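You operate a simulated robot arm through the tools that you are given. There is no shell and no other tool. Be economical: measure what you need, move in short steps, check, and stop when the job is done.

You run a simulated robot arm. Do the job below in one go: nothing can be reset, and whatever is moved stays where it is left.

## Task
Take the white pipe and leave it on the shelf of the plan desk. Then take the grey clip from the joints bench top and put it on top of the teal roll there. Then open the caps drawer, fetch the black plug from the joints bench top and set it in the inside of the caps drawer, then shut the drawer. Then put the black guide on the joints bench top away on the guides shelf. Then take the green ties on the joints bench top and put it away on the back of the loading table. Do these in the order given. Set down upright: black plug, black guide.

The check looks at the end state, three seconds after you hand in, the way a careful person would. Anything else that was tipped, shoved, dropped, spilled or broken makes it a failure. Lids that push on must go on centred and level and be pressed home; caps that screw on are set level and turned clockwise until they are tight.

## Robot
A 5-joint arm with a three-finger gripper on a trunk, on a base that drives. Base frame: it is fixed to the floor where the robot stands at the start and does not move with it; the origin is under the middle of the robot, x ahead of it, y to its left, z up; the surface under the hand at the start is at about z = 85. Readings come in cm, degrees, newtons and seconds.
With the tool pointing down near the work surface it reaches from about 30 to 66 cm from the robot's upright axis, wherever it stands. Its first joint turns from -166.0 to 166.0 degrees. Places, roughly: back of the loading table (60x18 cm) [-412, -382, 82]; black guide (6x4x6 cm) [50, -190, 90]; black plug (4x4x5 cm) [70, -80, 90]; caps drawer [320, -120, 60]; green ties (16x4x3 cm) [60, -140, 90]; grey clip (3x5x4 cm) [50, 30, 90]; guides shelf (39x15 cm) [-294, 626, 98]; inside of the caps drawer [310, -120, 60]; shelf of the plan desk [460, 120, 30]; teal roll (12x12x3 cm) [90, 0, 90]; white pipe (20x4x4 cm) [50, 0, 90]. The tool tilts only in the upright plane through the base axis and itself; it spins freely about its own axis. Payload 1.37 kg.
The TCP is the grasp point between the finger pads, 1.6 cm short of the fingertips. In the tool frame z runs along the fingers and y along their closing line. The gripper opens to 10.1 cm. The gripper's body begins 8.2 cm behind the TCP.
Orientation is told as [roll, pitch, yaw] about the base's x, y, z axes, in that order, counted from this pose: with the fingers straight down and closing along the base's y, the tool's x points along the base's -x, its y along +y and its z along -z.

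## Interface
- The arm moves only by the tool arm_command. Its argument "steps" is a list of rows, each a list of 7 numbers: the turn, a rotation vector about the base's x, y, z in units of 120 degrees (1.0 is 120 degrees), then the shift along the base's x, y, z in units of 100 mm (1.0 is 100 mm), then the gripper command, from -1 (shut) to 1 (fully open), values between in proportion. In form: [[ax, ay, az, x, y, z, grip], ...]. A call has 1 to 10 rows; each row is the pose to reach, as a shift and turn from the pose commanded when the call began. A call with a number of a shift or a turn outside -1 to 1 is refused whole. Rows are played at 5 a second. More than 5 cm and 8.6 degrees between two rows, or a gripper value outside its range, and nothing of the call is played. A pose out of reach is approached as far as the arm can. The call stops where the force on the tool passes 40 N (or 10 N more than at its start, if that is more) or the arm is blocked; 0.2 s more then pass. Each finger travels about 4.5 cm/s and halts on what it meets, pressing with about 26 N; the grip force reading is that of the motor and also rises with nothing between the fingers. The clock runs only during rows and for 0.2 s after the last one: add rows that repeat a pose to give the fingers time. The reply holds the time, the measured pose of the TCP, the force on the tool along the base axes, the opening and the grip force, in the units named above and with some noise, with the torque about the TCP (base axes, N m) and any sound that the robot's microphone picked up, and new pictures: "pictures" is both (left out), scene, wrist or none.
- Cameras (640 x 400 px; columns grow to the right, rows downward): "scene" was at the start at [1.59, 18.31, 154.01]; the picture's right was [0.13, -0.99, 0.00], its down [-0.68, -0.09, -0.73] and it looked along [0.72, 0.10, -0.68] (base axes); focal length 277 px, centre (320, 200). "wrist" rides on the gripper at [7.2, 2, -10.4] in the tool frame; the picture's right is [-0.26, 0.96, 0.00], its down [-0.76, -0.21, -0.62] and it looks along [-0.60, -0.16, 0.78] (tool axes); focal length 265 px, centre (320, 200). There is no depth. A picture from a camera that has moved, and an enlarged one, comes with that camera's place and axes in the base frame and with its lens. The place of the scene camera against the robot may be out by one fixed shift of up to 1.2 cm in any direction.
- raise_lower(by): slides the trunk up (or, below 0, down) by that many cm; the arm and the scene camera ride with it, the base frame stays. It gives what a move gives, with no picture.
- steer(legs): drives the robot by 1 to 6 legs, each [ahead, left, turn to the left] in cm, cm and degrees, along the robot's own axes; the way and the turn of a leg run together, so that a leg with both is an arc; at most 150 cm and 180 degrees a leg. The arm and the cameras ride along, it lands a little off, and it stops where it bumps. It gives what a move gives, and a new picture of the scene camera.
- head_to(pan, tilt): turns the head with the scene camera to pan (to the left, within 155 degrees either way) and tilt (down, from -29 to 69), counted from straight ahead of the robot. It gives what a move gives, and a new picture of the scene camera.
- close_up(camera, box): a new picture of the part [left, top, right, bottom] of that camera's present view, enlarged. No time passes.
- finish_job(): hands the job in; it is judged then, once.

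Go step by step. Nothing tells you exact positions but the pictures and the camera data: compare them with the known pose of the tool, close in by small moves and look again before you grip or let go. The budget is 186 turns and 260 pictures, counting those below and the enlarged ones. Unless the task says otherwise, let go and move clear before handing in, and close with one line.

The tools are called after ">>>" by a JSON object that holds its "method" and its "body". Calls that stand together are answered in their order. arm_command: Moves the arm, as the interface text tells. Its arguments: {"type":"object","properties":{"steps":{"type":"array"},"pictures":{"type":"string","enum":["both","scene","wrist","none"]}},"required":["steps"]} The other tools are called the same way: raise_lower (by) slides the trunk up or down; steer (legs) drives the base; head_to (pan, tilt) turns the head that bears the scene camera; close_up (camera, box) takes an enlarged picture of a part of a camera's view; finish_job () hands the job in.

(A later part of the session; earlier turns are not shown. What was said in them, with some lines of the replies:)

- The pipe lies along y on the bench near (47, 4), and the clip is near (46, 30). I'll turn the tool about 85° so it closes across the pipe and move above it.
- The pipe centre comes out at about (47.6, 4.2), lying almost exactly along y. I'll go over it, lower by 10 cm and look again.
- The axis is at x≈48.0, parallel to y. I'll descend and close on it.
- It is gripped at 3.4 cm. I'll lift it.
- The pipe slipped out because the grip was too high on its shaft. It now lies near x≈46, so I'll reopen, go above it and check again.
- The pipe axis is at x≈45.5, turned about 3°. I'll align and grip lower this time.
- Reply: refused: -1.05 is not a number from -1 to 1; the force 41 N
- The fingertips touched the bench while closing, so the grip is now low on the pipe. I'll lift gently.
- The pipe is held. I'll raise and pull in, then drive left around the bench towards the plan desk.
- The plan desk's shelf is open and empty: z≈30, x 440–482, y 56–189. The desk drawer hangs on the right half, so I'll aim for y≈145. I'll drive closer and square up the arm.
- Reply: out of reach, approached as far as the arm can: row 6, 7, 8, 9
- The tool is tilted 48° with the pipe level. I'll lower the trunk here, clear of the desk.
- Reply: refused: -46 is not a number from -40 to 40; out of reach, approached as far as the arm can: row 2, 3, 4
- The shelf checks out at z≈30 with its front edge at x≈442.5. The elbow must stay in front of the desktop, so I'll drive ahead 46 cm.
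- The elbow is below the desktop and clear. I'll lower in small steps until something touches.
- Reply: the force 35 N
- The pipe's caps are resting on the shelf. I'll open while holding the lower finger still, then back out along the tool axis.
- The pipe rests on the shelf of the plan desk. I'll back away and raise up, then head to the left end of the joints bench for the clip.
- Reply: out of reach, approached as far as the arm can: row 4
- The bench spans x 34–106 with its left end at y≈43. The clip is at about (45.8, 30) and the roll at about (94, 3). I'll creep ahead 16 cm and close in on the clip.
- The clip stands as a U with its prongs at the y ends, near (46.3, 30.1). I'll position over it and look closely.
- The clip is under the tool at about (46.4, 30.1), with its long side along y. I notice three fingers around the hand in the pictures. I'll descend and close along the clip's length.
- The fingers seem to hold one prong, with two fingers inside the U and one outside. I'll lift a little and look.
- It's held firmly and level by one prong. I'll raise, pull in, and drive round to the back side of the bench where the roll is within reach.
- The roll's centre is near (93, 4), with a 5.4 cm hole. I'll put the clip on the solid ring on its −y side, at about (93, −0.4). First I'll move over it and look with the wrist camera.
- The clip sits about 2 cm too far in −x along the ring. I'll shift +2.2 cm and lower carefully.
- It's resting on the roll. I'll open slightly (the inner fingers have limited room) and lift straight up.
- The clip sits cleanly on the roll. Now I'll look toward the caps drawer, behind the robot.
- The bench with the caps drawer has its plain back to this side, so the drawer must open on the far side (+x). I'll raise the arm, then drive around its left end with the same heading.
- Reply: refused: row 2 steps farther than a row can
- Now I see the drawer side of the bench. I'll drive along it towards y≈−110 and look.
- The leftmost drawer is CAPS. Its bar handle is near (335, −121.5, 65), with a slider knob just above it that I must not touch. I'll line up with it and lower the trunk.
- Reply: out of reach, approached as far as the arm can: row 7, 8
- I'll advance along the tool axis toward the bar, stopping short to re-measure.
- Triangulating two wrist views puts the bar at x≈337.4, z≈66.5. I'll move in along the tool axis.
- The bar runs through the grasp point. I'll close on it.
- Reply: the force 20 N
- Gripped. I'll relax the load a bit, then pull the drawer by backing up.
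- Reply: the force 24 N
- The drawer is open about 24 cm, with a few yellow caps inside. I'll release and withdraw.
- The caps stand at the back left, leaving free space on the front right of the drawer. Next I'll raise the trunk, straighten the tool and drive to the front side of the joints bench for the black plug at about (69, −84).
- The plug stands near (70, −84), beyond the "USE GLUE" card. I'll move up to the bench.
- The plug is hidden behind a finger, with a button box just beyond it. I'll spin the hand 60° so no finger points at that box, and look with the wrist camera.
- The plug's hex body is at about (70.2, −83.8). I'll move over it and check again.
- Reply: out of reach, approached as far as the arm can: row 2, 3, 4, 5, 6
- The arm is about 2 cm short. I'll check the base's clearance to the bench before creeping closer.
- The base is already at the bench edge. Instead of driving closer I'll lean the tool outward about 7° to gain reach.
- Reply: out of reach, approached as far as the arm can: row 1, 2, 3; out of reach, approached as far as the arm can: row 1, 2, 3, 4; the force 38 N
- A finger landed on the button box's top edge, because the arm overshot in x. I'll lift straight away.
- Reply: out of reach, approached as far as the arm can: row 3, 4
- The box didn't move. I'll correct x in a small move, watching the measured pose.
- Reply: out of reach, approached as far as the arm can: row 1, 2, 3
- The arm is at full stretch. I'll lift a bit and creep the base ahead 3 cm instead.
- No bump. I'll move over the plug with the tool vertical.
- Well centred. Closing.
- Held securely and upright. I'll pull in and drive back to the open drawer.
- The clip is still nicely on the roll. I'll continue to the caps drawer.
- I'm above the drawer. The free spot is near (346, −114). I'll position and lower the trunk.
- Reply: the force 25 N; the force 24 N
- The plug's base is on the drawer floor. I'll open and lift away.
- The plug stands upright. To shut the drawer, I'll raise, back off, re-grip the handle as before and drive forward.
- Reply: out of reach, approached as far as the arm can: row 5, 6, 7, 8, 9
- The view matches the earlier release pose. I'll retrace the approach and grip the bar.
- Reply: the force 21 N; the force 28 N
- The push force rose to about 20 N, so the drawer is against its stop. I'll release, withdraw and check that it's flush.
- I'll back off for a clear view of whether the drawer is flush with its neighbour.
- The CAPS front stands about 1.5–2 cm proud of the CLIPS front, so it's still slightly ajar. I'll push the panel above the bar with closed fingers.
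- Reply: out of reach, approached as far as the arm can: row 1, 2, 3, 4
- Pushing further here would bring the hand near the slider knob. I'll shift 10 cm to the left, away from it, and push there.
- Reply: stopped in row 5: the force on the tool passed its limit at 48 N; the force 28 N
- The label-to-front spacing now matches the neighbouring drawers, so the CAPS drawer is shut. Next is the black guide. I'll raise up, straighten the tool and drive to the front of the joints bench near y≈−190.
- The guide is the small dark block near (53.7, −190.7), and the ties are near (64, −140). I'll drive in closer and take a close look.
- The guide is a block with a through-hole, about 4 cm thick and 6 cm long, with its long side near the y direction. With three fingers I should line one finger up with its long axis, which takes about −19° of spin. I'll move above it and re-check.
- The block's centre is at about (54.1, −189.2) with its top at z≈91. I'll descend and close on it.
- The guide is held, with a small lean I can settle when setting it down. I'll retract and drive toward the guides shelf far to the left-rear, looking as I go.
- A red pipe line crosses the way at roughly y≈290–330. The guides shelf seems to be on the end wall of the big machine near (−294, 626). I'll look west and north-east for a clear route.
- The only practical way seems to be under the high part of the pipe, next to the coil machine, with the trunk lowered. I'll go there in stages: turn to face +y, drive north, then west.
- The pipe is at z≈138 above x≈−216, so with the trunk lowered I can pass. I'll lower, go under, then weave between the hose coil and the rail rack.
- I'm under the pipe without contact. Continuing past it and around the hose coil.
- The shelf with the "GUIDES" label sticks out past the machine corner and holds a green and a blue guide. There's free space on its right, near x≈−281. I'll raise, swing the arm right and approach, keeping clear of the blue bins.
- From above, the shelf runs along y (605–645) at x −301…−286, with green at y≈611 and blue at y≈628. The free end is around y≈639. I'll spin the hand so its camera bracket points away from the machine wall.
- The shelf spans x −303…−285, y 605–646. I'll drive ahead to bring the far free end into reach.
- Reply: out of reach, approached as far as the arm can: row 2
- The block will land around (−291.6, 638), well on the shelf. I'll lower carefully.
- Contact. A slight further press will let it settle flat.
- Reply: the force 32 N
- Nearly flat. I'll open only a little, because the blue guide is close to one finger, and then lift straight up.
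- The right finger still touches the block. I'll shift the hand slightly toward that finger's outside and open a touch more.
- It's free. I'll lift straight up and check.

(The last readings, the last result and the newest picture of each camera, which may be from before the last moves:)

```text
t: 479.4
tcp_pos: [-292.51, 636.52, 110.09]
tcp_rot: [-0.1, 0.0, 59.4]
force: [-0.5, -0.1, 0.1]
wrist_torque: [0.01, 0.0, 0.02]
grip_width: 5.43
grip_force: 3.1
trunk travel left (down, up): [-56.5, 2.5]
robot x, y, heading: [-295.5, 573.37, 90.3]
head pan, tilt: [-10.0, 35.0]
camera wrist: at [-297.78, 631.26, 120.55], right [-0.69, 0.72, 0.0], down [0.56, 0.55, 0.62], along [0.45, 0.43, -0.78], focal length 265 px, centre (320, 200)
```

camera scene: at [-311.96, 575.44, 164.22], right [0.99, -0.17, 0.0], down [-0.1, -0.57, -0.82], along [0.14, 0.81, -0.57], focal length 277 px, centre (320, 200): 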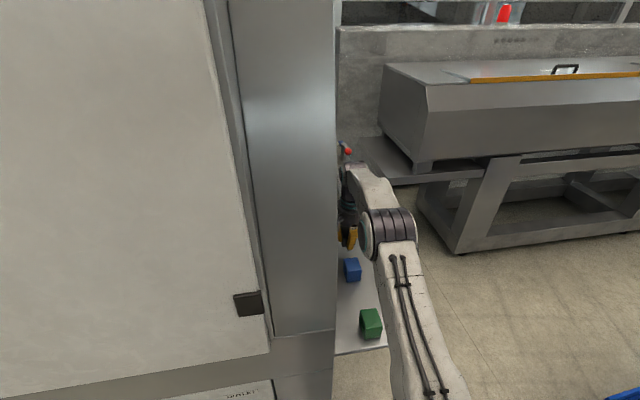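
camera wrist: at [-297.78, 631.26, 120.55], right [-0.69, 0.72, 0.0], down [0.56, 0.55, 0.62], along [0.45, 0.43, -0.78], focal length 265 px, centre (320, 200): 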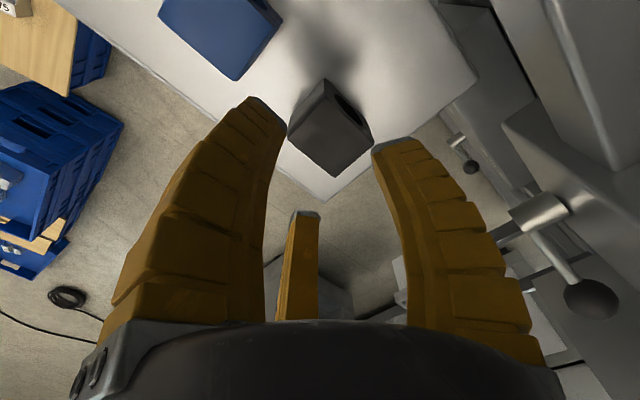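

The guide stands upright on the shelf. I'll back out, lower the trunk and retrace the route under the pipe.

>>> {"method": "arm_command", "body": {"steps": [[0, 0, 0, 0, 0, 0.4, 0.0], [0, 0, 0, 0.2, 0, 0.4, 0.0], [0, 0, 0, 0.4, -0.4, 0.4, 0.0], [0, 0, 0, 0.4, -0.8, 0.4, 0.0], [0, 0, 0, 0.4, -1.0, 0.4, 0.0]], "pictures": "none"}}

>>> {"method": "steer", "body": {"legs": [[-98, 0, 0]]}}

>>> {"method": "raise_lower", "body": {"by": -40}}

>>> {"method": "raise_lower", "body": {"by": -16}}

>>> {"method": "steer", "body": {"legs": [[0, -122, 0], [-46, -22, 0], [-95, 0, 0], [0, 66, 0]]}}

```text
t: 480.6
tcp_pos: [-288.43, 626.32, 114.09]
tcp_rot: [0.0, 0.0, 59.3]
force: [0.3, 0.5, 0.0]
wrist_torque: [-0.01, 0.02, -0.03]
grip_width: 5.42
grip_force: 2.4
out of reach, approached as far as the arm can: row 1, 2
trunk travel left (down, up): [-56.5, 2.5]
robot x, y, heading: [-295.34, 573.71, 90.4]
head pan, tilt: [-10.0, 35.0]
```

```text
t: 485.6
tcp_pos: [-287.92, 529.46, 114.14]
tcp_rot: [0.0, 0.2, 59.3]
force: [-0.8, -0.8, 0.9]
wrist_torque: [0.03, 0.01, 0.0]
grip_width: 5.41
grip_force: 3.1
trunk travel left (down, up): [-56.5, 2.5]
robot x, y, heading: [-294.72, 476.18, 89.9]
head pan, tilt: [-10.0, 35.0]
camera scene: at [-311.5, 478.45, 164.22], right [0.99, -0.17, 0.0], down [-0.1, -0.56, -0.82], along [0.14, 0.81, -0.57], focal length 277 px, centre (320, 200)
```

scene: 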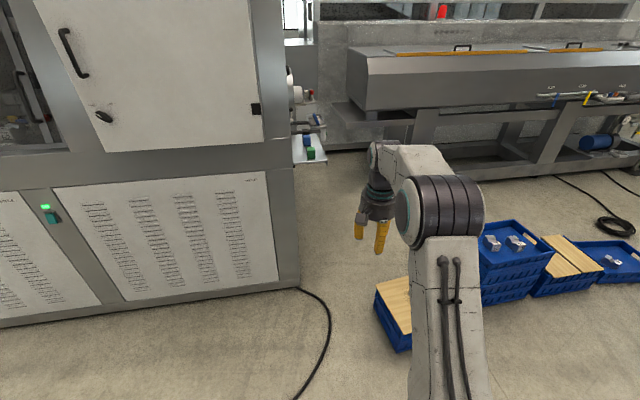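

```text
t: 489.5
tcp_pos: [-288.0, 529.47, 74.11]
tcp_rot: [0.1, 0.1, 59.2]
force: [-0.1, -0.8, 0.5]
wrist_torque: [0.03, -0.01, 0.0]
grip_width: 5.42
grip_force: 2.5
trunk travel left (down, up): [-16.5, 42.5]
robot x, y, heading: [-295.01, 476.26, 90.2]
head pan, tilt: [-10.0, 35.0]
```

```text
t: 491.3
tcp_pos: [-287.9, 529.55, 58.09]
tcp_rot: [0.1, 0.1, 59.2]
force: [0.1, 1.2, 0.4]
wrist_torque: [0.03, -0.02, 0.0]
grip_width: 5.46
grip_force: 2.9
trunk travel left (down, up): [-0.5, 58.5]
robot x, y, heading: [-294.76, 475.85, 90.6]
head pan, tilt: [-10.0, 35.0]
```

```text
t: 507.9
tcp_pos: [-208.19, 388.45, 58.24]
tcp_rot: [0.0, 0.2, 60.6]
force: [0.4, 0.2, 0.5]
wrist_torque: [0.02, -0.05, -0.02]
grip_width: 5.4
grip_force: 2.6
trunk travel left (down, up): [-0.5, 58.5]
robot x, y, heading: [-213.68, 334.93, 91.6]
head pan, tilt: [-10.0, 35.0]
camera scene: at [-230.52, 336.92, 108.22], right [0.99, -0.15, 0.0], down [-0.08, -0.57, -0.82], along [0.12, 0.81, -0.57], focal length 277 px, centre (320, 200)
```

scene: 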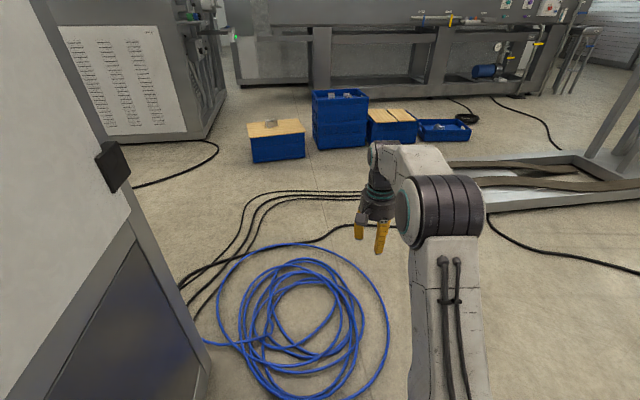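

>>> {"method": "steer", "body": {"legs": [[0, 0, -1.5], [-84, 0, 0], [-84, 0, 0]]}}

>>> {"method": "raise_lower", "body": {"by": 40}}

>>> {"method": "raise_lower", "body": {"by": 7}}

>>> {"method": "steer", "body": {"legs": [[0, 0, -90], [140, 0, 0], [50, 0, 0], [0, -110, 0], [0, -110, 0], [0, -87, 0]]}}

>>> {"method": "head_to", "body": {"pan": 0, "tilt": 40}}

```text
t: 516.9
tcp_pos: [-206.53, 218.96, 58.14]
tcp_rot: [0.1, 0.1, 59.0]
force: [-1.5, 0.5, -0.4]
wrist_torque: [0.02, -0.01, -0.01]
grip_width: 5.43
grip_force: 2.7
trunk travel left (down, up): [-0.5, 58.5]
robot x, y, heading: [-213.76, 165.55, 90.0]
head pan, tilt: [-10.0, 35.0]
camera scene: at [-230.41, 168.03, 108.22], right [0.98, -0.17, 0.0], down [-0.1, -0.56, -0.82], along [0.14, 0.81, -0.57], focal length 277 px, centre (320, 200)
```

scene: 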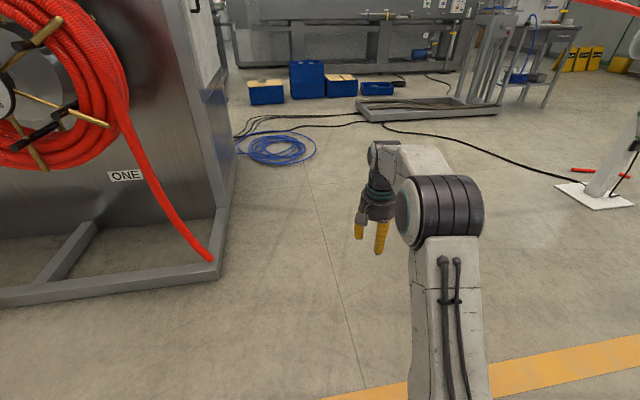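

```text
t: 520.7
tcp_pos: [-206.58, 219.01, 98.08]
tcp_rot: [-0.1, 0.1, 59.0]
force: [0.6, 0.6, -0.3]
wrist_torque: [0.0, -0.02, -0.01]
grip_width: 5.43
grip_force: 2.6
trunk travel left (down, up): [-40.5, 18.5]
robot x, y, heading: [-213.65, 165.52, 90.0]
head pan, tilt: [-10.0, 35.0]
```

```text
t: 521.8
tcp_pos: [-206.66, 218.97, 105.09]
tcp_rot: [0.0, 0.1, 59.1]
force: [0.8, 0.3, 0.1]
wrist_torque: [0.02, -0.02, -0.01]
grip_width: 5.42
grip_force: 2.9
trunk travel left (down, up): [-47.5, 11.5]
robot x, y, heading: [-213.53, 165.74, 90.3]
head pan, tilt: [-10.0, 35.0]
```

```text
t: 549.8
tcp_pos: [29.04, -147.65, 105.06]
tcp_rot: [0.0, 0.1, -30.4]
force: [0.2, -0.2, -0.3]
wrist_torque: [-0.02, -0.01, 0.01]
grip_width: 5.42
grip_force: 2.8
trunk travel left (down, up): [-47.5, 11.5]
robot x, y, heading: [-24.33, -140.88, 0.6]
head pan, tilt: [-10.0, 35.0]
camera scene: at [-22.37, -125.4, 155.22], right [-0.16, -0.99, 0.0], down [-0.57, 0.09, -0.82], along [0.81, -0.13, -0.57], focal length 277 px, centre (320, 200)
```

scene: 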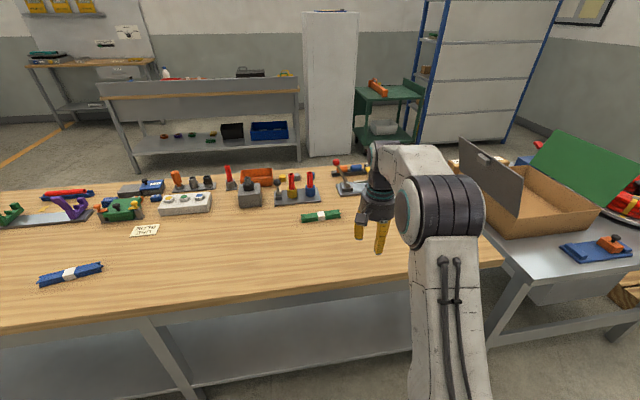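

```text
t: 550.5
tcp_pos: [29.15, -147.75, 105.05]
tcp_rot: [0.0, 0.1, -30.4]
force: [0.0, -0.2, 0.3]
wrist_torque: [0.0, 0.05, -0.05]
grip_width: 5.4
grip_force: 3.1
trunk travel left (down, up): [-47.5, 11.5]
robot x, y, heading: [-24.48, -140.92, 0.3]
head pan, tilt: [0.0, 40.0]
camera scene: at [-22.56, -123.85, 154.47], right [0.01, -1.0, 0.0], down [-0.64, -0.01, -0.77], along [0.77, 0.01, -0.64], focal length 277 px, centre (320, 200)
```

scene: 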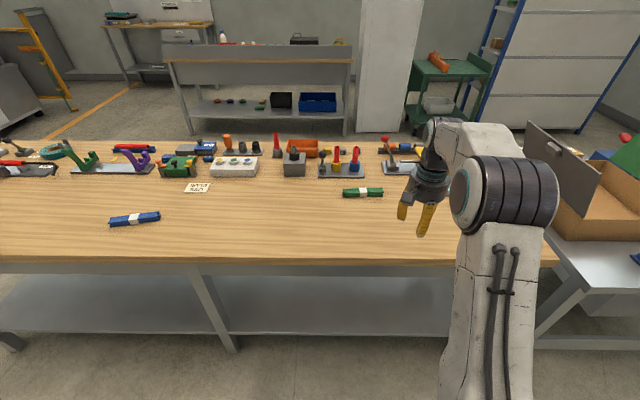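

The ties lie at about (63.5, −139.5), along y with a tilt of about 6.6°. I'll move in.

>>> {"method": "steer", "body": {"legs": [[27, 0, 0]]}}

>>> {"method": "arm_command", "body": {"steps": [[0, 0, 0.03, 0.2, 0.3, 0, 1], [0, 0, 0.055, 0.5, 0.6, -0.2, 1], [0, 0, 0.055, 0.7, 0.82, -0.5, 1], [0, 0, 0.055, 0.7, 0.82, -0.8, 1], [0, 0, 0.055, 0.7, 0.82, -0.8, 1]]}}

>>> {"method": "close_up", "body": {"camera": "scene", "box": [280, 150, 480, 275]}}

```text
t: 552.4
tcp_pos: [56.19, -147.33, 105.04]
tcp_rot: [0.0, 0.2, -30.5]
force: [-0.3, -0.2, 0.6]
wrist_torque: [0.0, 0.0, 0.03]
grip_width: 5.41
grip_force: 3.3
trunk travel left (down, up): [-47.5, 11.5]
robot x, y, heading: [2.25, -140.81, 0.7]
head pan, tilt: [0.0, 40.0]
camera scene: at [4.54, -123.54, 154.46], right [0.01, -1.0, 0.0], down [-0.64, -0.01, -0.77], along [0.77, 0.01, -0.64], focal length 277 px, centre (320, 200)
```

scene: 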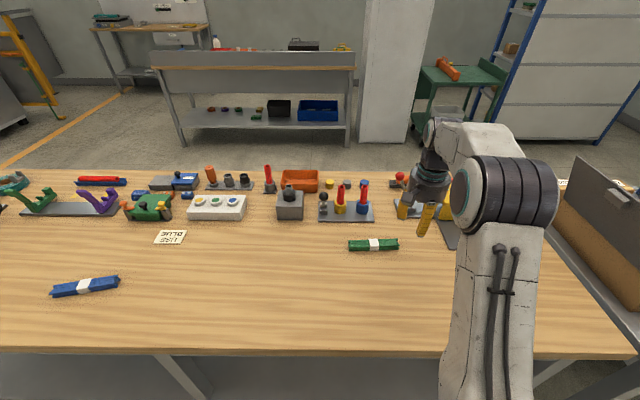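

```text
t: 553.6
tcp_pos: [63.19, -139.15, 97.07]
tcp_rot: [0.0, 0.1, -23.8]
force: [0.1, -0.3, 0.2]
wrist_torque: [-0.01, 0.0, -0.01]
grip_width: 10.04
grip_force: 0.0
trunk travel left (down, up): [-47.5, 11.5]
robot x, y, heading: [3.0, -140.9, 0.9]
head pan, tilt: [0.0, 40.0]
camera scene: at [4.45, -123.54, 154.47], right [0.01, -1.0, 0.0], down [-0.64, -0.01, -0.77], along [0.77, 0.01, -0.64], focal length 277 px, centre (320, 200)
camera wrist: at [57.43, -134.51, 107.45], right [0.63, 0.78, 0.0], down [0.61, -0.49, 0.62], along [0.48, -0.39, -0.78], focal length 265 px, centre (320, 200)
```

scene: 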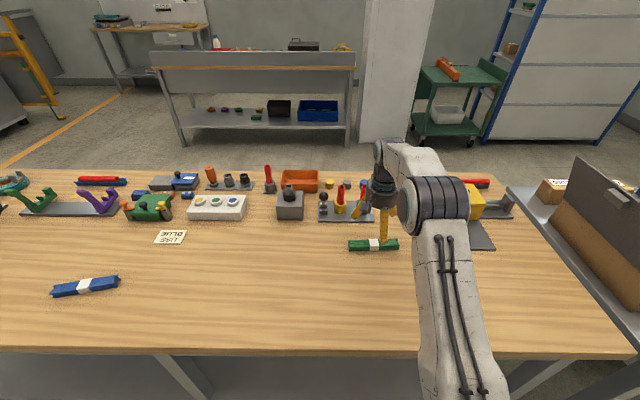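
wrist: 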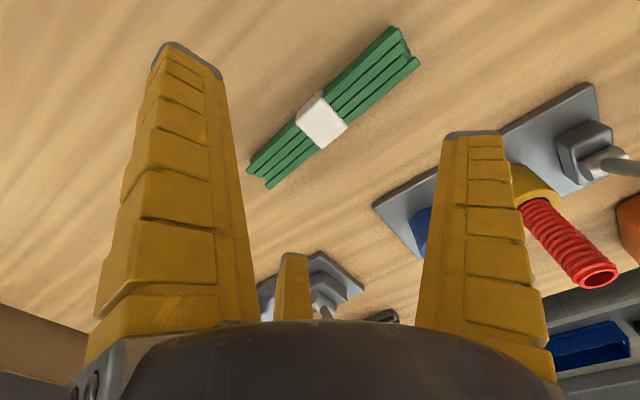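

```text
3.20 times, centred on (380, 212) of scene
camera zoom: at [4.45, -123.54, 154.47], right [0.01, -1.0, 0.0], down [-0.64, -0.01, -0.77], along [0.77, 0.01, -0.64], focal length 886 px, centre (128, 160)
```

zoom: 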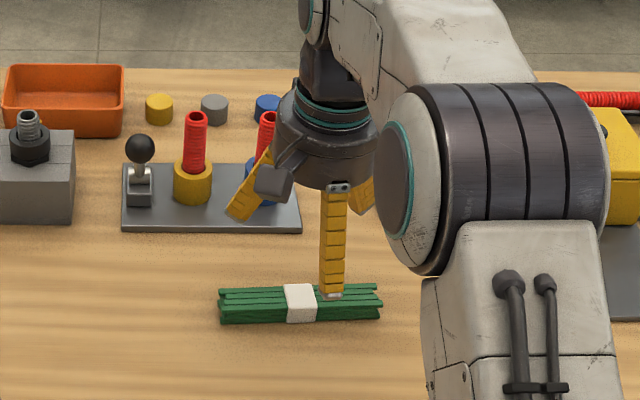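

>>> {"method": "arm_command", "body": {"steps": [[0, 0, -0.013, 0.06, -0.05, -0.4, 1], [0, 0, -0.013, 0.06, -0.05, -0.8, 1], [0, 0, -0.013, 0.06, -0.05, -1.0, 1], [0, 0, -0.013, 0.06, -0.05, -1.0, 0.4], [0, 0, -0.013, 0.06, -0.05, -1.0, 0.1], [0, 0, -0.013, 0.06, -0.05, -1.0, -0.2], [0, 0, -0.013, 0.06, -0.05, -1.0, -1], [0, 0, -0.013, 0.06, -0.05, -1.0, -1], [0, 0, -0.013, 0.06, -0.05, -1.0, -1]], "pictures": "wrist"}}

```text
t: 555.6
tcp_pos: [63.7, -139.56, 87.22]
tcp_rot: [0.0, -0.1, -25.4]
force: [-1.5, -0.4, 3.7]
wrist_torque: [0.0, 0.11, -0.02]
grip_width: 4.39
grip_force: 26.2
trunk travel left (down, up): [-47.5, 11.5]
robot x, y, heading: [2.46, -140.82, 0.6]
head pan, tilt: [0.0, 40.0]
camera wrist: at [58.09, -134.82, 97.64], right [0.65, 0.76, 0.0], down [0.6, -0.51, 0.62], along [0.47, -0.4, -0.78], focal length 265 px, centre (320, 200)
```

wrist: 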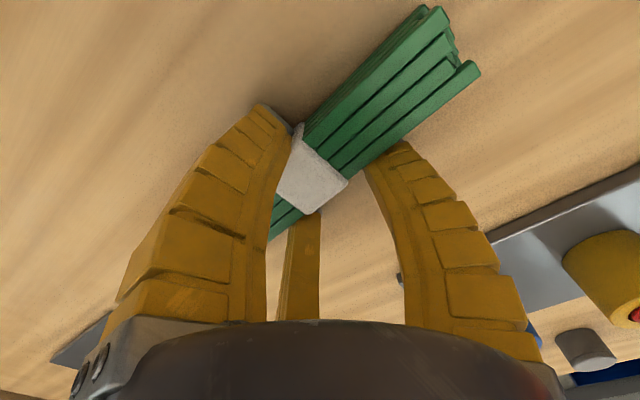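

>>> {"method": "arm_command", "body": {"steps": [[0, 0, 0, 0, 0, 0.1, -1], [0, 0, 0, 0, 0, 0.3, -1], [0, 0, 0, 0, 0, 0.7, -1], [0, 0, 0, 0, 0, 1.0, -1], [0, 0, 0, 0, 0, 1.0, -1]], "pictures": "both"}}

```text
t: 556.8
tcp_pos: [63.7, -139.55, 97.11]
tcp_rot: [0.0, 0.0, -25.3]
force: [0.0, 0.3, -0.7]
wrist_torque: [-0.01, 0.03, -0.03]
grip_width: 4.35
grip_force: 26.1
trunk travel left (down, up): [-47.5, 11.5]
robot x, y, heading: [2.59, -140.73, 0.7]
head pan, tilt: [0.0, 40.0]
camera scene: at [4.47, -123.53, 154.46], right [0.01, -1.0, 0.0], down [-0.64, -0.01, -0.77], along [0.77, 0.01, -0.64], focal length 277 px, centre (320, 200)
camera wrist: at [58.14, -134.88, 107.54], right [0.65, 0.76, 0.0], down [0.6, -0.51, 0.62], along [0.47, -0.4, -0.78], focal length 265 px, centre (320, 200)
```

scene: 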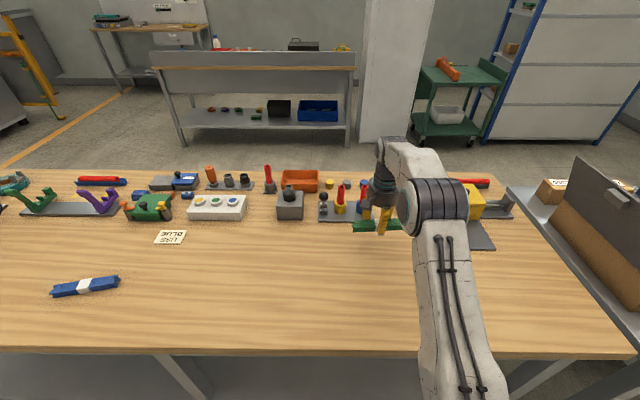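
wrist: 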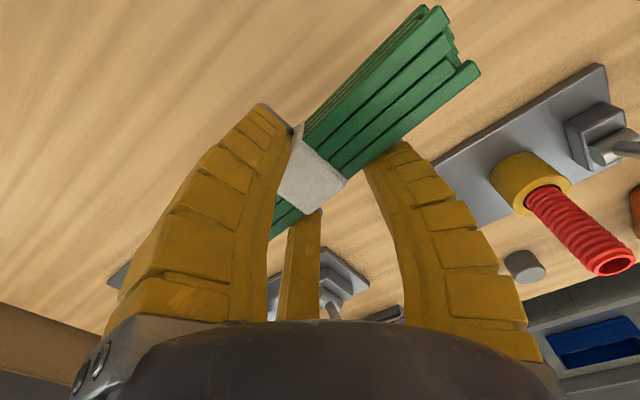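

The ties are held. I'll retract, back into the aisle and look toward the loading table in the south-west.

>>> {"method": "arm_command", "body": {"steps": [[0, 0, 0, -0.3, 0, 0.3, -1], [0, 0, 0, -0.6, 0, 0.6, -1], [0, 0, 0, -0.9, 0, 0.9, -1], [0, 0, 0, -1.0, 0, 1.0, -1]], "pictures": "none"}}

>>> {"method": "steer", "body": {"legs": [[-46, 0, 0]]}}

>>> {"method": "head_to", "body": {"pan": -150, "tilt": 15}}

>>> {"method": "head_to", "body": {"pan": -105, "tilt": 15}}

```text
t: 557.8
tcp_pos: [53.68, -139.53, 107.25]
tcp_rot: [0.0, 0.1, -25.3]
force: [0.1, 0.7, -0.2]
wrist_torque: [-0.02, 0.0, -0.03]
grip_width: 4.35
grip_force: 25.9
trunk travel left (down, up): [-47.5, 11.5]
robot x, y, heading: [2.57, -140.86, 1.0]
head pan, tilt: [0.0, 40.0]
```

```text
t: 560.5
tcp_pos: [8.55, -140.14, 107.21]
tcp_rot: [0.0, 0.0, -25.4]
force: [-0.5, 0.6, -0.9]
wrist_torque: [0.01, -0.02, 0.01]
grip_width: 4.3
grip_force: 25.8
trunk travel left (down, up): [-47.5, 11.5]
robot x, y, heading: [-42.29, -141.22, 0.5]
head pan, tilt: [0.0, 40.0]
camera scene: at [-40.76, -124.0, 154.47], right [0.01, -1.0, 0.0], down [-0.64, -0.01, -0.77], along [0.77, 0.01, -0.64], focal length 277 px, centre (320, 200)
```

scene: 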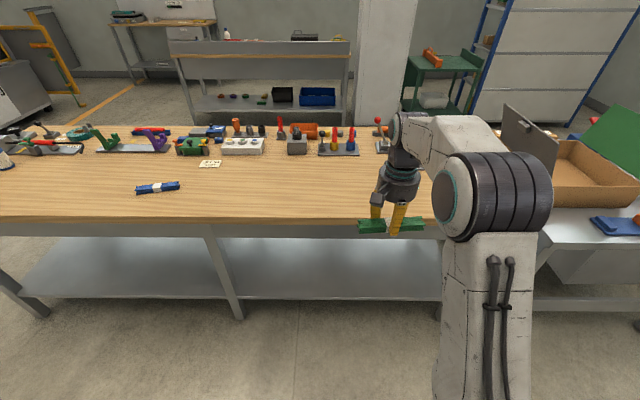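

```text
t: 562.9
tcp_pos: [8.54, -140.15, 107.05]
tcp_rot: [0.0, 0.1, -25.5]
force: [0.2, -0.1, -0.7]
wrist_torque: [-0.01, -0.03, 0.03]
grip_width: 4.34
grip_force: 26.5
trunk travel left (down, up): [-47.5, 11.5]
robot x, y, heading: [-42.41, -141.22, 0.6]
head pan, tilt: [-150.0, 15.0]
camera scene: at [-57.25, -128.81, 158.42], right [-0.51, 0.86, 0.0], down [0.22, 0.13, -0.97], along [-0.83, -0.49, -0.26], focal length 277 px, centre (320, 200)
```

scene: 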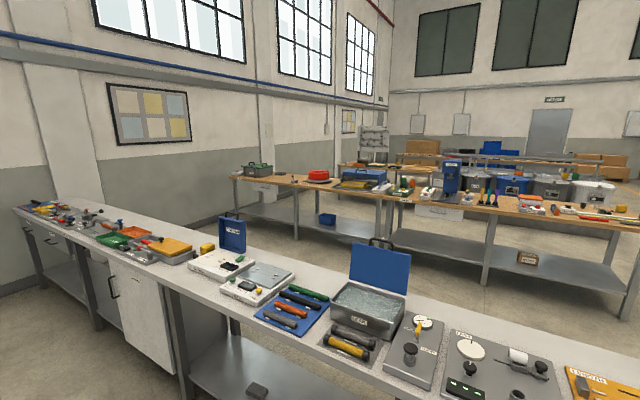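

```text
t: 564.0
tcp_pos: [8.54, -140.07, 107.14]
tcp_rot: [0.0, 0.1, -25.5]
force: [0.6, 0.0, -0.4]
wrist_torque: [0.01, 0.0, 0.01]
grip_width: 4.3
grip_force: 26.1
trunk travel left (down, up): [-47.5, 11.5]
robot x, y, heading: [-42.27, -141.27, 0.3]
head pan, tilt: [-105.0, 15.0]
camera scene: at [-51.55, -133.11, 158.42], right [-0.97, 0.25, 0.0], down [0.07, 0.25, -0.97], along [-0.24, -0.93, -0.26], focal length 277 px, centre (320, 200)
```

scene: 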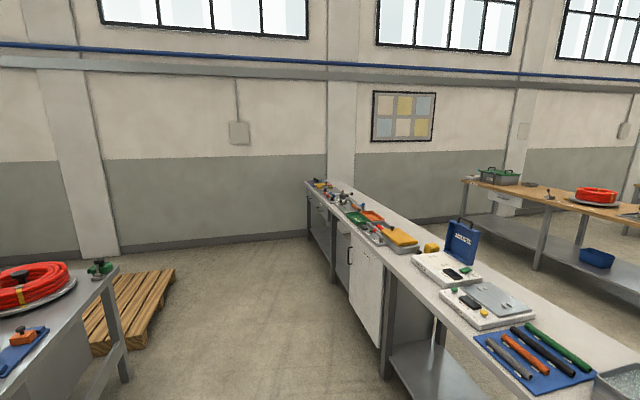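

The loading table is the wooden one near x −345…−430, y −219…−450, and its back strip must be reached from the west. I'll go around through the northern aisle, keeping heading 0.

>>> {"method": "steer", "body": {"legs": [[0, 145, 0], [0, 146, 0], [-140, 0, 0], [-140, 0, 0], [-95, 0, 0]]}}

>>> {"method": "head_to", "body": {"pan": -105, "tilt": 22}}

```text
t: 595.7
tcp_pos: [-367.86, 143.53, 107.15]
tcp_rot: [0.0, 0.2, -24.5]
force: [0.0, -0.1, -0.1]
wrist_torque: [0.01, 0.02, 0.01]
grip_width: 4.28
grip_force: 25.5
trunk travel left (down, up): [-47.5, 11.5]
robot x, y, heading: [-418.63, 141.41, 1.4]
head pan, tilt: [-105.0, 15.0]
camera scene: at [-427.9, 149.71, 158.42], right [-0.97, 0.24, 0.0], down [0.06, 0.25, -0.97], along [-0.23, -0.94, -0.26], focal length 277 px, centre (320, 200)
```

scene: 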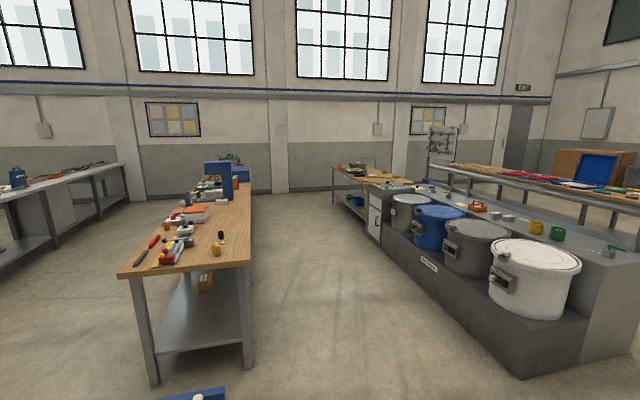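

```text
t: 596.3
tcp_pos: [-367.67, 143.65, 107.15]
tcp_rot: [-0.1, 0.2, -24.7]
force: [-0.4, -0.3, 0.3]
wrist_torque: [0.03, 0.0, -0.01]
grip_width: 4.28
grip_force: 26.1
trunk travel left (down, up): [-47.5, 11.5]
robot x, y, heading: [-418.58, 141.38, 1.4]
head pan, tilt: [-105.0, 22.0]
camera scene: at [-427.86, 149.77, 157.29], right [-0.97, 0.24, 0.0], down [0.09, 0.36, -0.93], along [-0.22, -0.9, -0.37], focal length 277 px, centre (320, 200)
```

scene: 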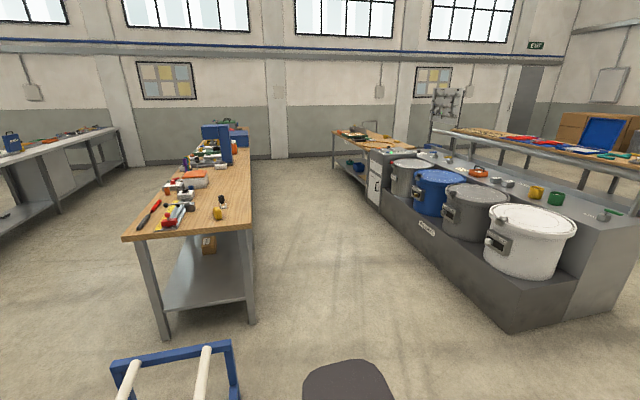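

There's a wide corridor (x −415…−590) on the west side. I'll drive down it at x≈−480.

>>> {"method": "steer", "body": {"legs": [[-64, 0, -1.3], [0, -140, 0], [0, -140, 0], [0, -130, 0]]}}

>>> {"method": "head_to", "body": {"pan": -25, "tilt": 35}}

```text
t: 619.1
tcp_pos: [-432.86, -266.51, 107.23]
tcp_rot: [0.0, 0.2, -26.2]
force: [-0.3, -0.7, 0.0]
wrist_torque: [0.02, -0.01, 0.0]
grip_width: 4.25
grip_force: 25.9
trunk travel left (down, up): [-47.5, 11.5]
robot x, y, heading: [-483.98, -266.97, -0.3]
head pan, tilt: [-105.0, 22.0]
camera scene: at [-492.77, -258.71, 157.28], right [-0.96, 0.26, 0.0], down [0.1, 0.36, -0.93], along [-0.24, -0.89, -0.37], focal length 277 px, centre (320, 200)
```

scene: 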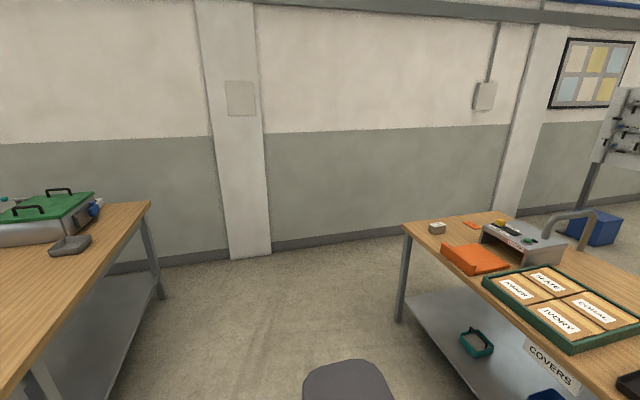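

```text
t: 620.6
tcp_pos: [-432.74, -266.41, 107.16]
tcp_rot: [0.0, 0.1, -26.2]
force: [-0.2, -0.7, -0.2]
wrist_torque: [-0.01, 0.03, -0.02]
grip_width: 4.24
grip_force: 26.3
trunk travel left (down, up): [-47.5, 11.5]
robot x, y, heading: [-484.0, -266.52, -0.2]
head pan, tilt: [-25.0, 35.0]
camera scene: at [-482.37, -253.48, 155.22], right [-0.43, -0.9, 0.0], down [-0.52, 0.24, -0.82], along [0.74, -0.35, -0.57], focal length 277 px, centre (320, 200)
```

scene: 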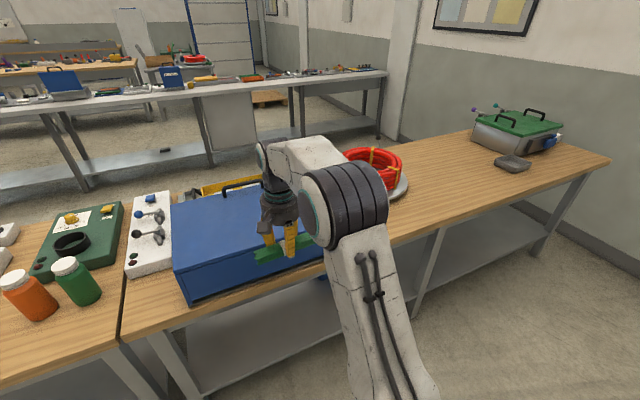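

The "back" strip is along the near (west) edge between the red coil and the metal box; centre (−412, −382), edge at x≈−421. I'll line up there.

>>> {"method": "steer", "body": {"legs": [[0, -114, 0], [21, 0, 0]]}}

>>> {"method": "head_to", "body": {"pan": 0, "tilt": 45}}

```text
t: 627.7
tcp_pos: [-411.87, -380.71, 107.05]
tcp_rot: [-0.1, 0.0, -26.2]
force: [0.6, -0.6, -0.5]
wrist_torque: [-0.01, 0.01, 0.02]
grip_width: 4.27
grip_force: 26.4
trunk travel left (down, up): [-47.5, 11.5]
robot x, y, heading: [-462.9, -381.15, -0.3]
head pan, tilt: [-25.0, 35.0]
camera scene: at [-461.47, -367.71, 155.22], right [-0.43, -0.91, 0.0], down [-0.52, 0.24, -0.82], along [0.74, -0.35, -0.57], focal length 277 px, centre (320, 200)
```

scene: 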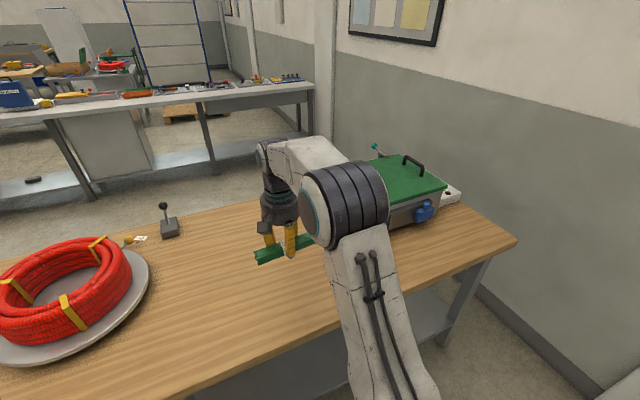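

```text
t: 628.6
tcp_pos: [-411.93, -380.7, 107.15]
tcp_rot: [-0.1, 0.1, -26.0]
force: [-0.1, -0.4, 0.0]
wrist_torque: [0.0, 0.06, 0.02]
grip_width: 4.24
grip_force: 25.8
trunk travel left (down, up): [-47.5, 11.5]
robot x, y, heading: [-463.03, -381.01, -0.1]
head pan, tilt: [0.0, 45.0]
camera scene: at [-461.41, -364.0, 153.74], right [0.0, -1.0, 0.0], down [-0.71, 0.0, -0.71], along [0.71, 0.0, -0.71], focal length 277 px, centre (320, 200)
```

scene: 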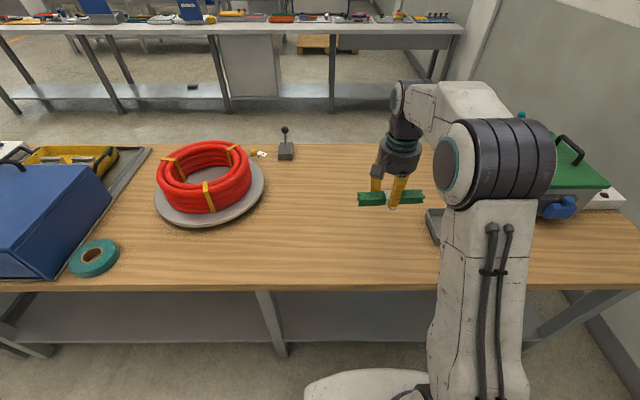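

The table top spans x −424…−354 and the strip below is clear. I'll shift +2 cm in y and lower.

>>> {"method": "arm_command", "body": {"steps": [[0, 0, 0, 0, 0.2, 0, -1], [0, 0, 0, 0, 0.2, -0.4, -1], [0, 0, 0, 0, 0.2, -0.8, -1], [0, 0, 0, 0, 0.2, -1.0, -1], [0, 0, 0, 0, 0.2, -1.0, -1]], "pictures": "none"}}

>>> {"method": "arm_command", "body": {"steps": [[0, 0, 0, 0, 0, -0.4, -1], [0, 0, 0, 0, 0, -0.7, -1], [0, 0, 0, 0, 0, -0.9, -1], [0, 0, 0, 0, 0, -0.9, -1]], "pictures": "both"}}

```text
t: 629.8
tcp_pos: [-411.9, -378.69, 97.09]
tcp_rot: [-0.1, 0.1, -26.1]
force: [0.5, -0.8, -0.6]
wrist_torque: [0.0, 0.0, -0.02]
grip_width: 4.27
grip_force: 26.2
trunk travel left (down, up): [-47.5, 11.5]
robot x, y, heading: [-462.94, -381.16, -0.2]
head pan, tilt: [0.0, 45.0]
```

```text
t: 630.8
tcp_pos: [-411.96, -378.7, 88.0]
tcp_rot: [0.0, 0.1, -26.1]
force: [0.2, -0.1, 0.5]
wrist_torque: [-0.03, 0.01, 0.02]
grip_width: 4.23
grip_force: 26.0
trunk travel left (down, up): [-47.5, 11.5]
robot x, y, heading: [-463.21, -381.05, -0.4]
head pan, tilt: [0.0, 45.0]
camera scene: at [-461.4, -363.99, 153.74], right [0.0, -1.0, 0.0], down [-0.71, 0.0, -0.71], along [0.71, 0.0, -0.71], focal length 277 px, centre (320, 200)
camera wrist: at [-417.44, -373.89, 98.54], right [0.66, 0.75, 0.0], down [0.59, -0.52, 0.62], along [0.46, -0.41, -0.78], focal length 265 px, centre (320, 200)
```

scene: 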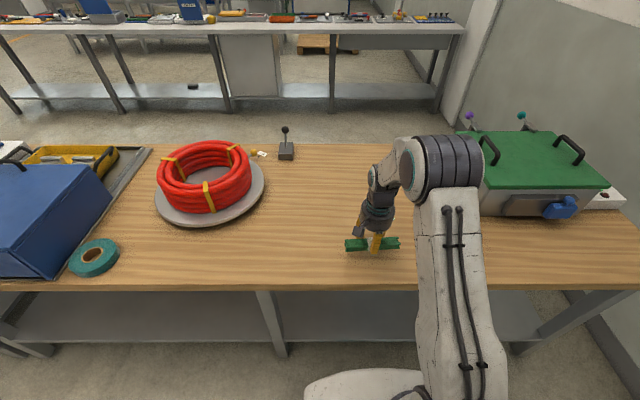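
wrist: 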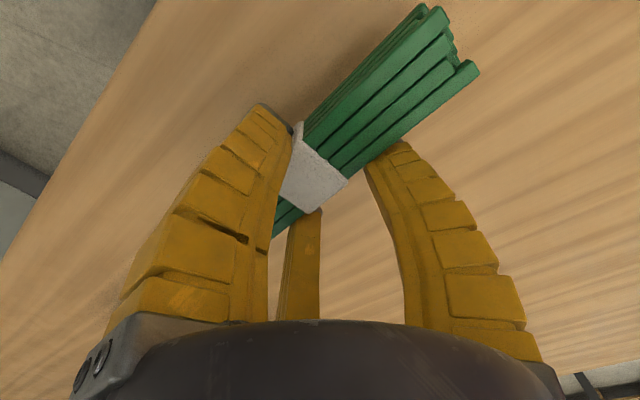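

>>> {"method": "arm_command", "body": {"steps": [[0, 0, 0, 0, 0, -0.1, -1], [0, 0, 0, 0, 0, -0.2, -1], [0, 0, 0, 0, 0, -0.25, -1], [0, 0, 0, 0, 0, -0.25, -1]], "pictures": "none"}}

>>> {"method": "arm_command", "body": {"steps": [[0, 0, 0, 0, 0, -0.04, -1], [0, 0, 0, 0, 0, -0.08, -1], [0, 0, 0, 0, 0, -0.08, -1]], "pictures": "none"}}

```text
t: 631.8
tcp_pos: [-411.95, -378.7, 85.66]
tcp_rot: [-0.2, 0.1, -26.0]
force: [-0.2, -0.5, 0.0]
wrist_torque: [-0.03, -0.01, 0.0]
grip_width: 4.26
grip_force: 26.0
trunk travel left (down, up): [-47.5, 11.5]
robot x, y, heading: [-462.96, -381.03, -0.3]
head pan, tilt: [0.0, 45.0]
```

```text
t: 632.6
tcp_pos: [-411.97, -378.72, 84.86]
tcp_rot: [0.0, 0.2, -26.1]
force: [-0.2, -0.7, -0.2]
wrist_torque: [-0.02, -0.04, -0.01]
grip_width: 4.25
grip_force: 26.1
trunk travel left (down, up): [-47.5, 11.5]
robot x, y, heading: [-462.92, -381.04, 0.1]
head pan, tilt: [0.0, 45.0]
```

>>> {"method": "arm_command", "body": {"steps": [[0, 0, 0, 0, 0, -0.03, -1], [0, 0, 0, 0, 0, -0.06, -1], [0, 0, 0, 0, 0, -0.06, -1]], "pictures": "none"}}

>>> {"method": "arm_command", "body": {"steps": [[0, 0, 0, 0, 0, -0.03, -1], [0, 0, 0, 0, 0, -0.05, -1], [0, 0, 0, 0, 0, -0.05, -1]], "pictures": "wrist"}}

```text
t: 633.4
tcp_pos: [-411.89, -378.63, 84.25]
tcp_rot: [-0.1, 0.1, -26.2]
force: [-0.8, 0.3, 1.1]
wrist_torque: [0.01, -0.01, 0.0]
grip_width: 4.26
grip_force: 26.0
trunk travel left (down, up): [-47.5, 11.5]
robot x, y, heading: [-462.96, -381.33, -0.3]
head pan, tilt: [0.0, 45.0]
```

```text
t: 634.2
tcp_pos: [-411.96, -378.68, 84.07]
tcp_rot: [0.1, -0.2, -26.3]
force: [-1.9, 0.3, 31.2]
wrist_torque: [-0.02, 0.29, -0.01]
grip_width: 4.39
grip_force: 25.8
trunk travel left (down, up): [-47.5, 11.5]
robot x, y, heading: [-463.31, -381.28, -0.4]
head pan, tilt: [0.0, 45.0]
camera wrist: at [-417.56, -373.85, 94.43], right [0.66, 0.75, 0.0], down [0.58, -0.52, 0.62], along [0.47, -0.41, -0.78], focal length 265 px, centre (320, 200)
```

wrist: 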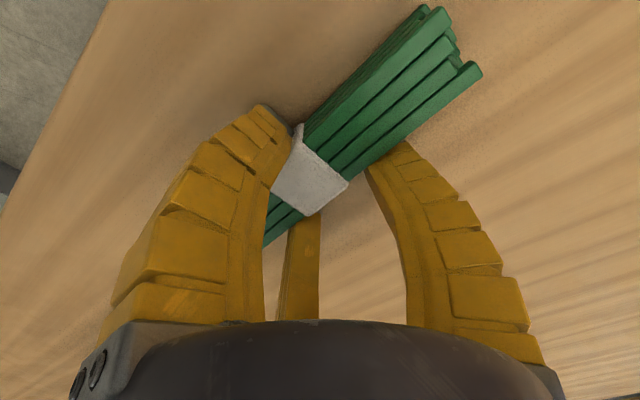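

The ties are resting on the table. I'll release and lift away.

>>> {"method": "arm_command", "body": {"steps": [[0, 0, 0, 0, 0, 0.03, -0.6], [0, 0, 0, 0, 0, 0.03, 0], [0, 0, 0, 0, 0, 0.05, 0.5], [0, 0, 0, 0, 0, 0.05, 0.5], [0, 0, 0, 0, 0, 0.3, 0.5], [0, 0, 0, 0, 0, 0.7, 0.5], [0, 0, 0, 0, 0, 1.0, 0.5], [0, 0, 0, 0, 0, 1.0, 0.5]], "pictures": "both"}}

```text
t: 636.0
tcp_pos: [-411.98, -378.62, 93.75]
tcp_rot: [-0.1, 0.1, -26.1]
force: [0.6, 0.0, 0.2]
wrist_torque: [-0.06, 0.01, 0.04]
grip_width: 7.81
grip_force: 1.4
trunk travel left (down, up): [-47.5, 11.5]
robot x, y, heading: [-462.81, -381.07, 0.0]
head pan, tilt: [0.0, 45.0]
camera scene: at [-461.41, -363.99, 153.74], right [0.0, -1.0, 0.0], down [-0.71, 0.0, -0.71], along [0.71, 0.0, -0.71], focal length 277 px, centre (320, 200)
camera wrist: at [-417.42, -373.83, 104.23], right [0.66, 0.75, 0.0], down [0.59, -0.52, 0.62], along [0.46, -0.41, -0.79], focal length 265 px, centre (320, 200)
```

scene: 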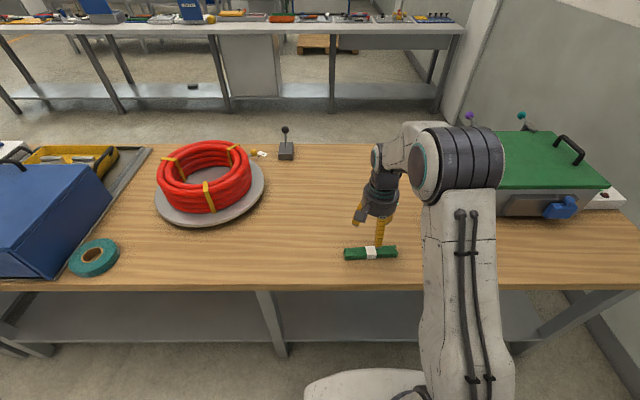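
wrist: 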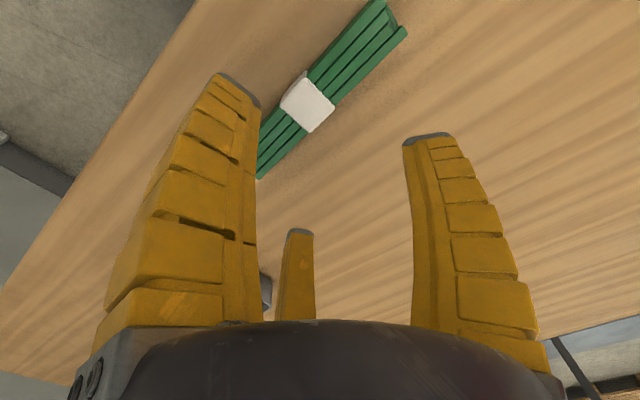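

The ties lie on the back strip of the loading table. I'll move clear and hand in.

>>> {"method": "arm_command", "body": {"steps": [[0, 0, 0, 0, 0, 0.5, 0.5], [0, 0, 0, -0.3, 0, 1.0, 0.5]], "pictures": "none"}}

>>> {"method": "steer", "body": {"legs": [[-25, 0, 0]]}}

```text
refused: row 2 steps farther than a row can; nothing moved
```

```text
t: 637.8
tcp_pos: [-436.78, -378.69, 93.83]
tcp_rot: [0.0, 0.2, -26.3]
force: [-0.3, 0.0, 0.0]
wrist_torque: [0.02, -0.03, 0.0]
grip_width: 7.83
grip_force: 2.4
trunk travel left (down, up): [-47.5, 11.5]
robot x, y, heading: [-488.11, -381.19, -0.1]
head pan, tilt: [0.0, 45.0]
camera scene: at [-486.29, -363.92, 153.74], right [0.0, -1.0, 0.0], down [-0.71, 0.0, -0.71], along [0.71, 0.0, -0.71], focal length 277 px, centre (320, 200)
```

scene: 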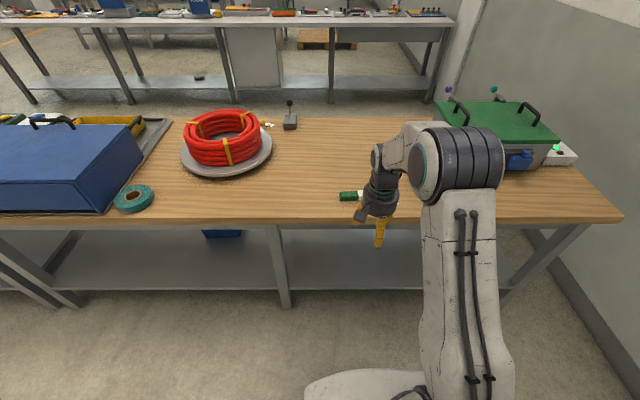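

Everything is in place and the hand is clear of the table, so I'm handing in.

>>> {"method": "finish_job", "body": {}}

```text
The job is handed in.
```

I did all five parts in the order given and handed the job in: the white pipe is on the plan desk shelf, the grey clip is on the teal roll, the black plug is upright in the caps drawer, the black guide is upright on the guides shelf, and the green ties are on the back of the loading table. The one thing I'm less sure of is the drawer: it stopped hard against about 48 N and looks level with its neighbours, but it could still be a few millimetres open.
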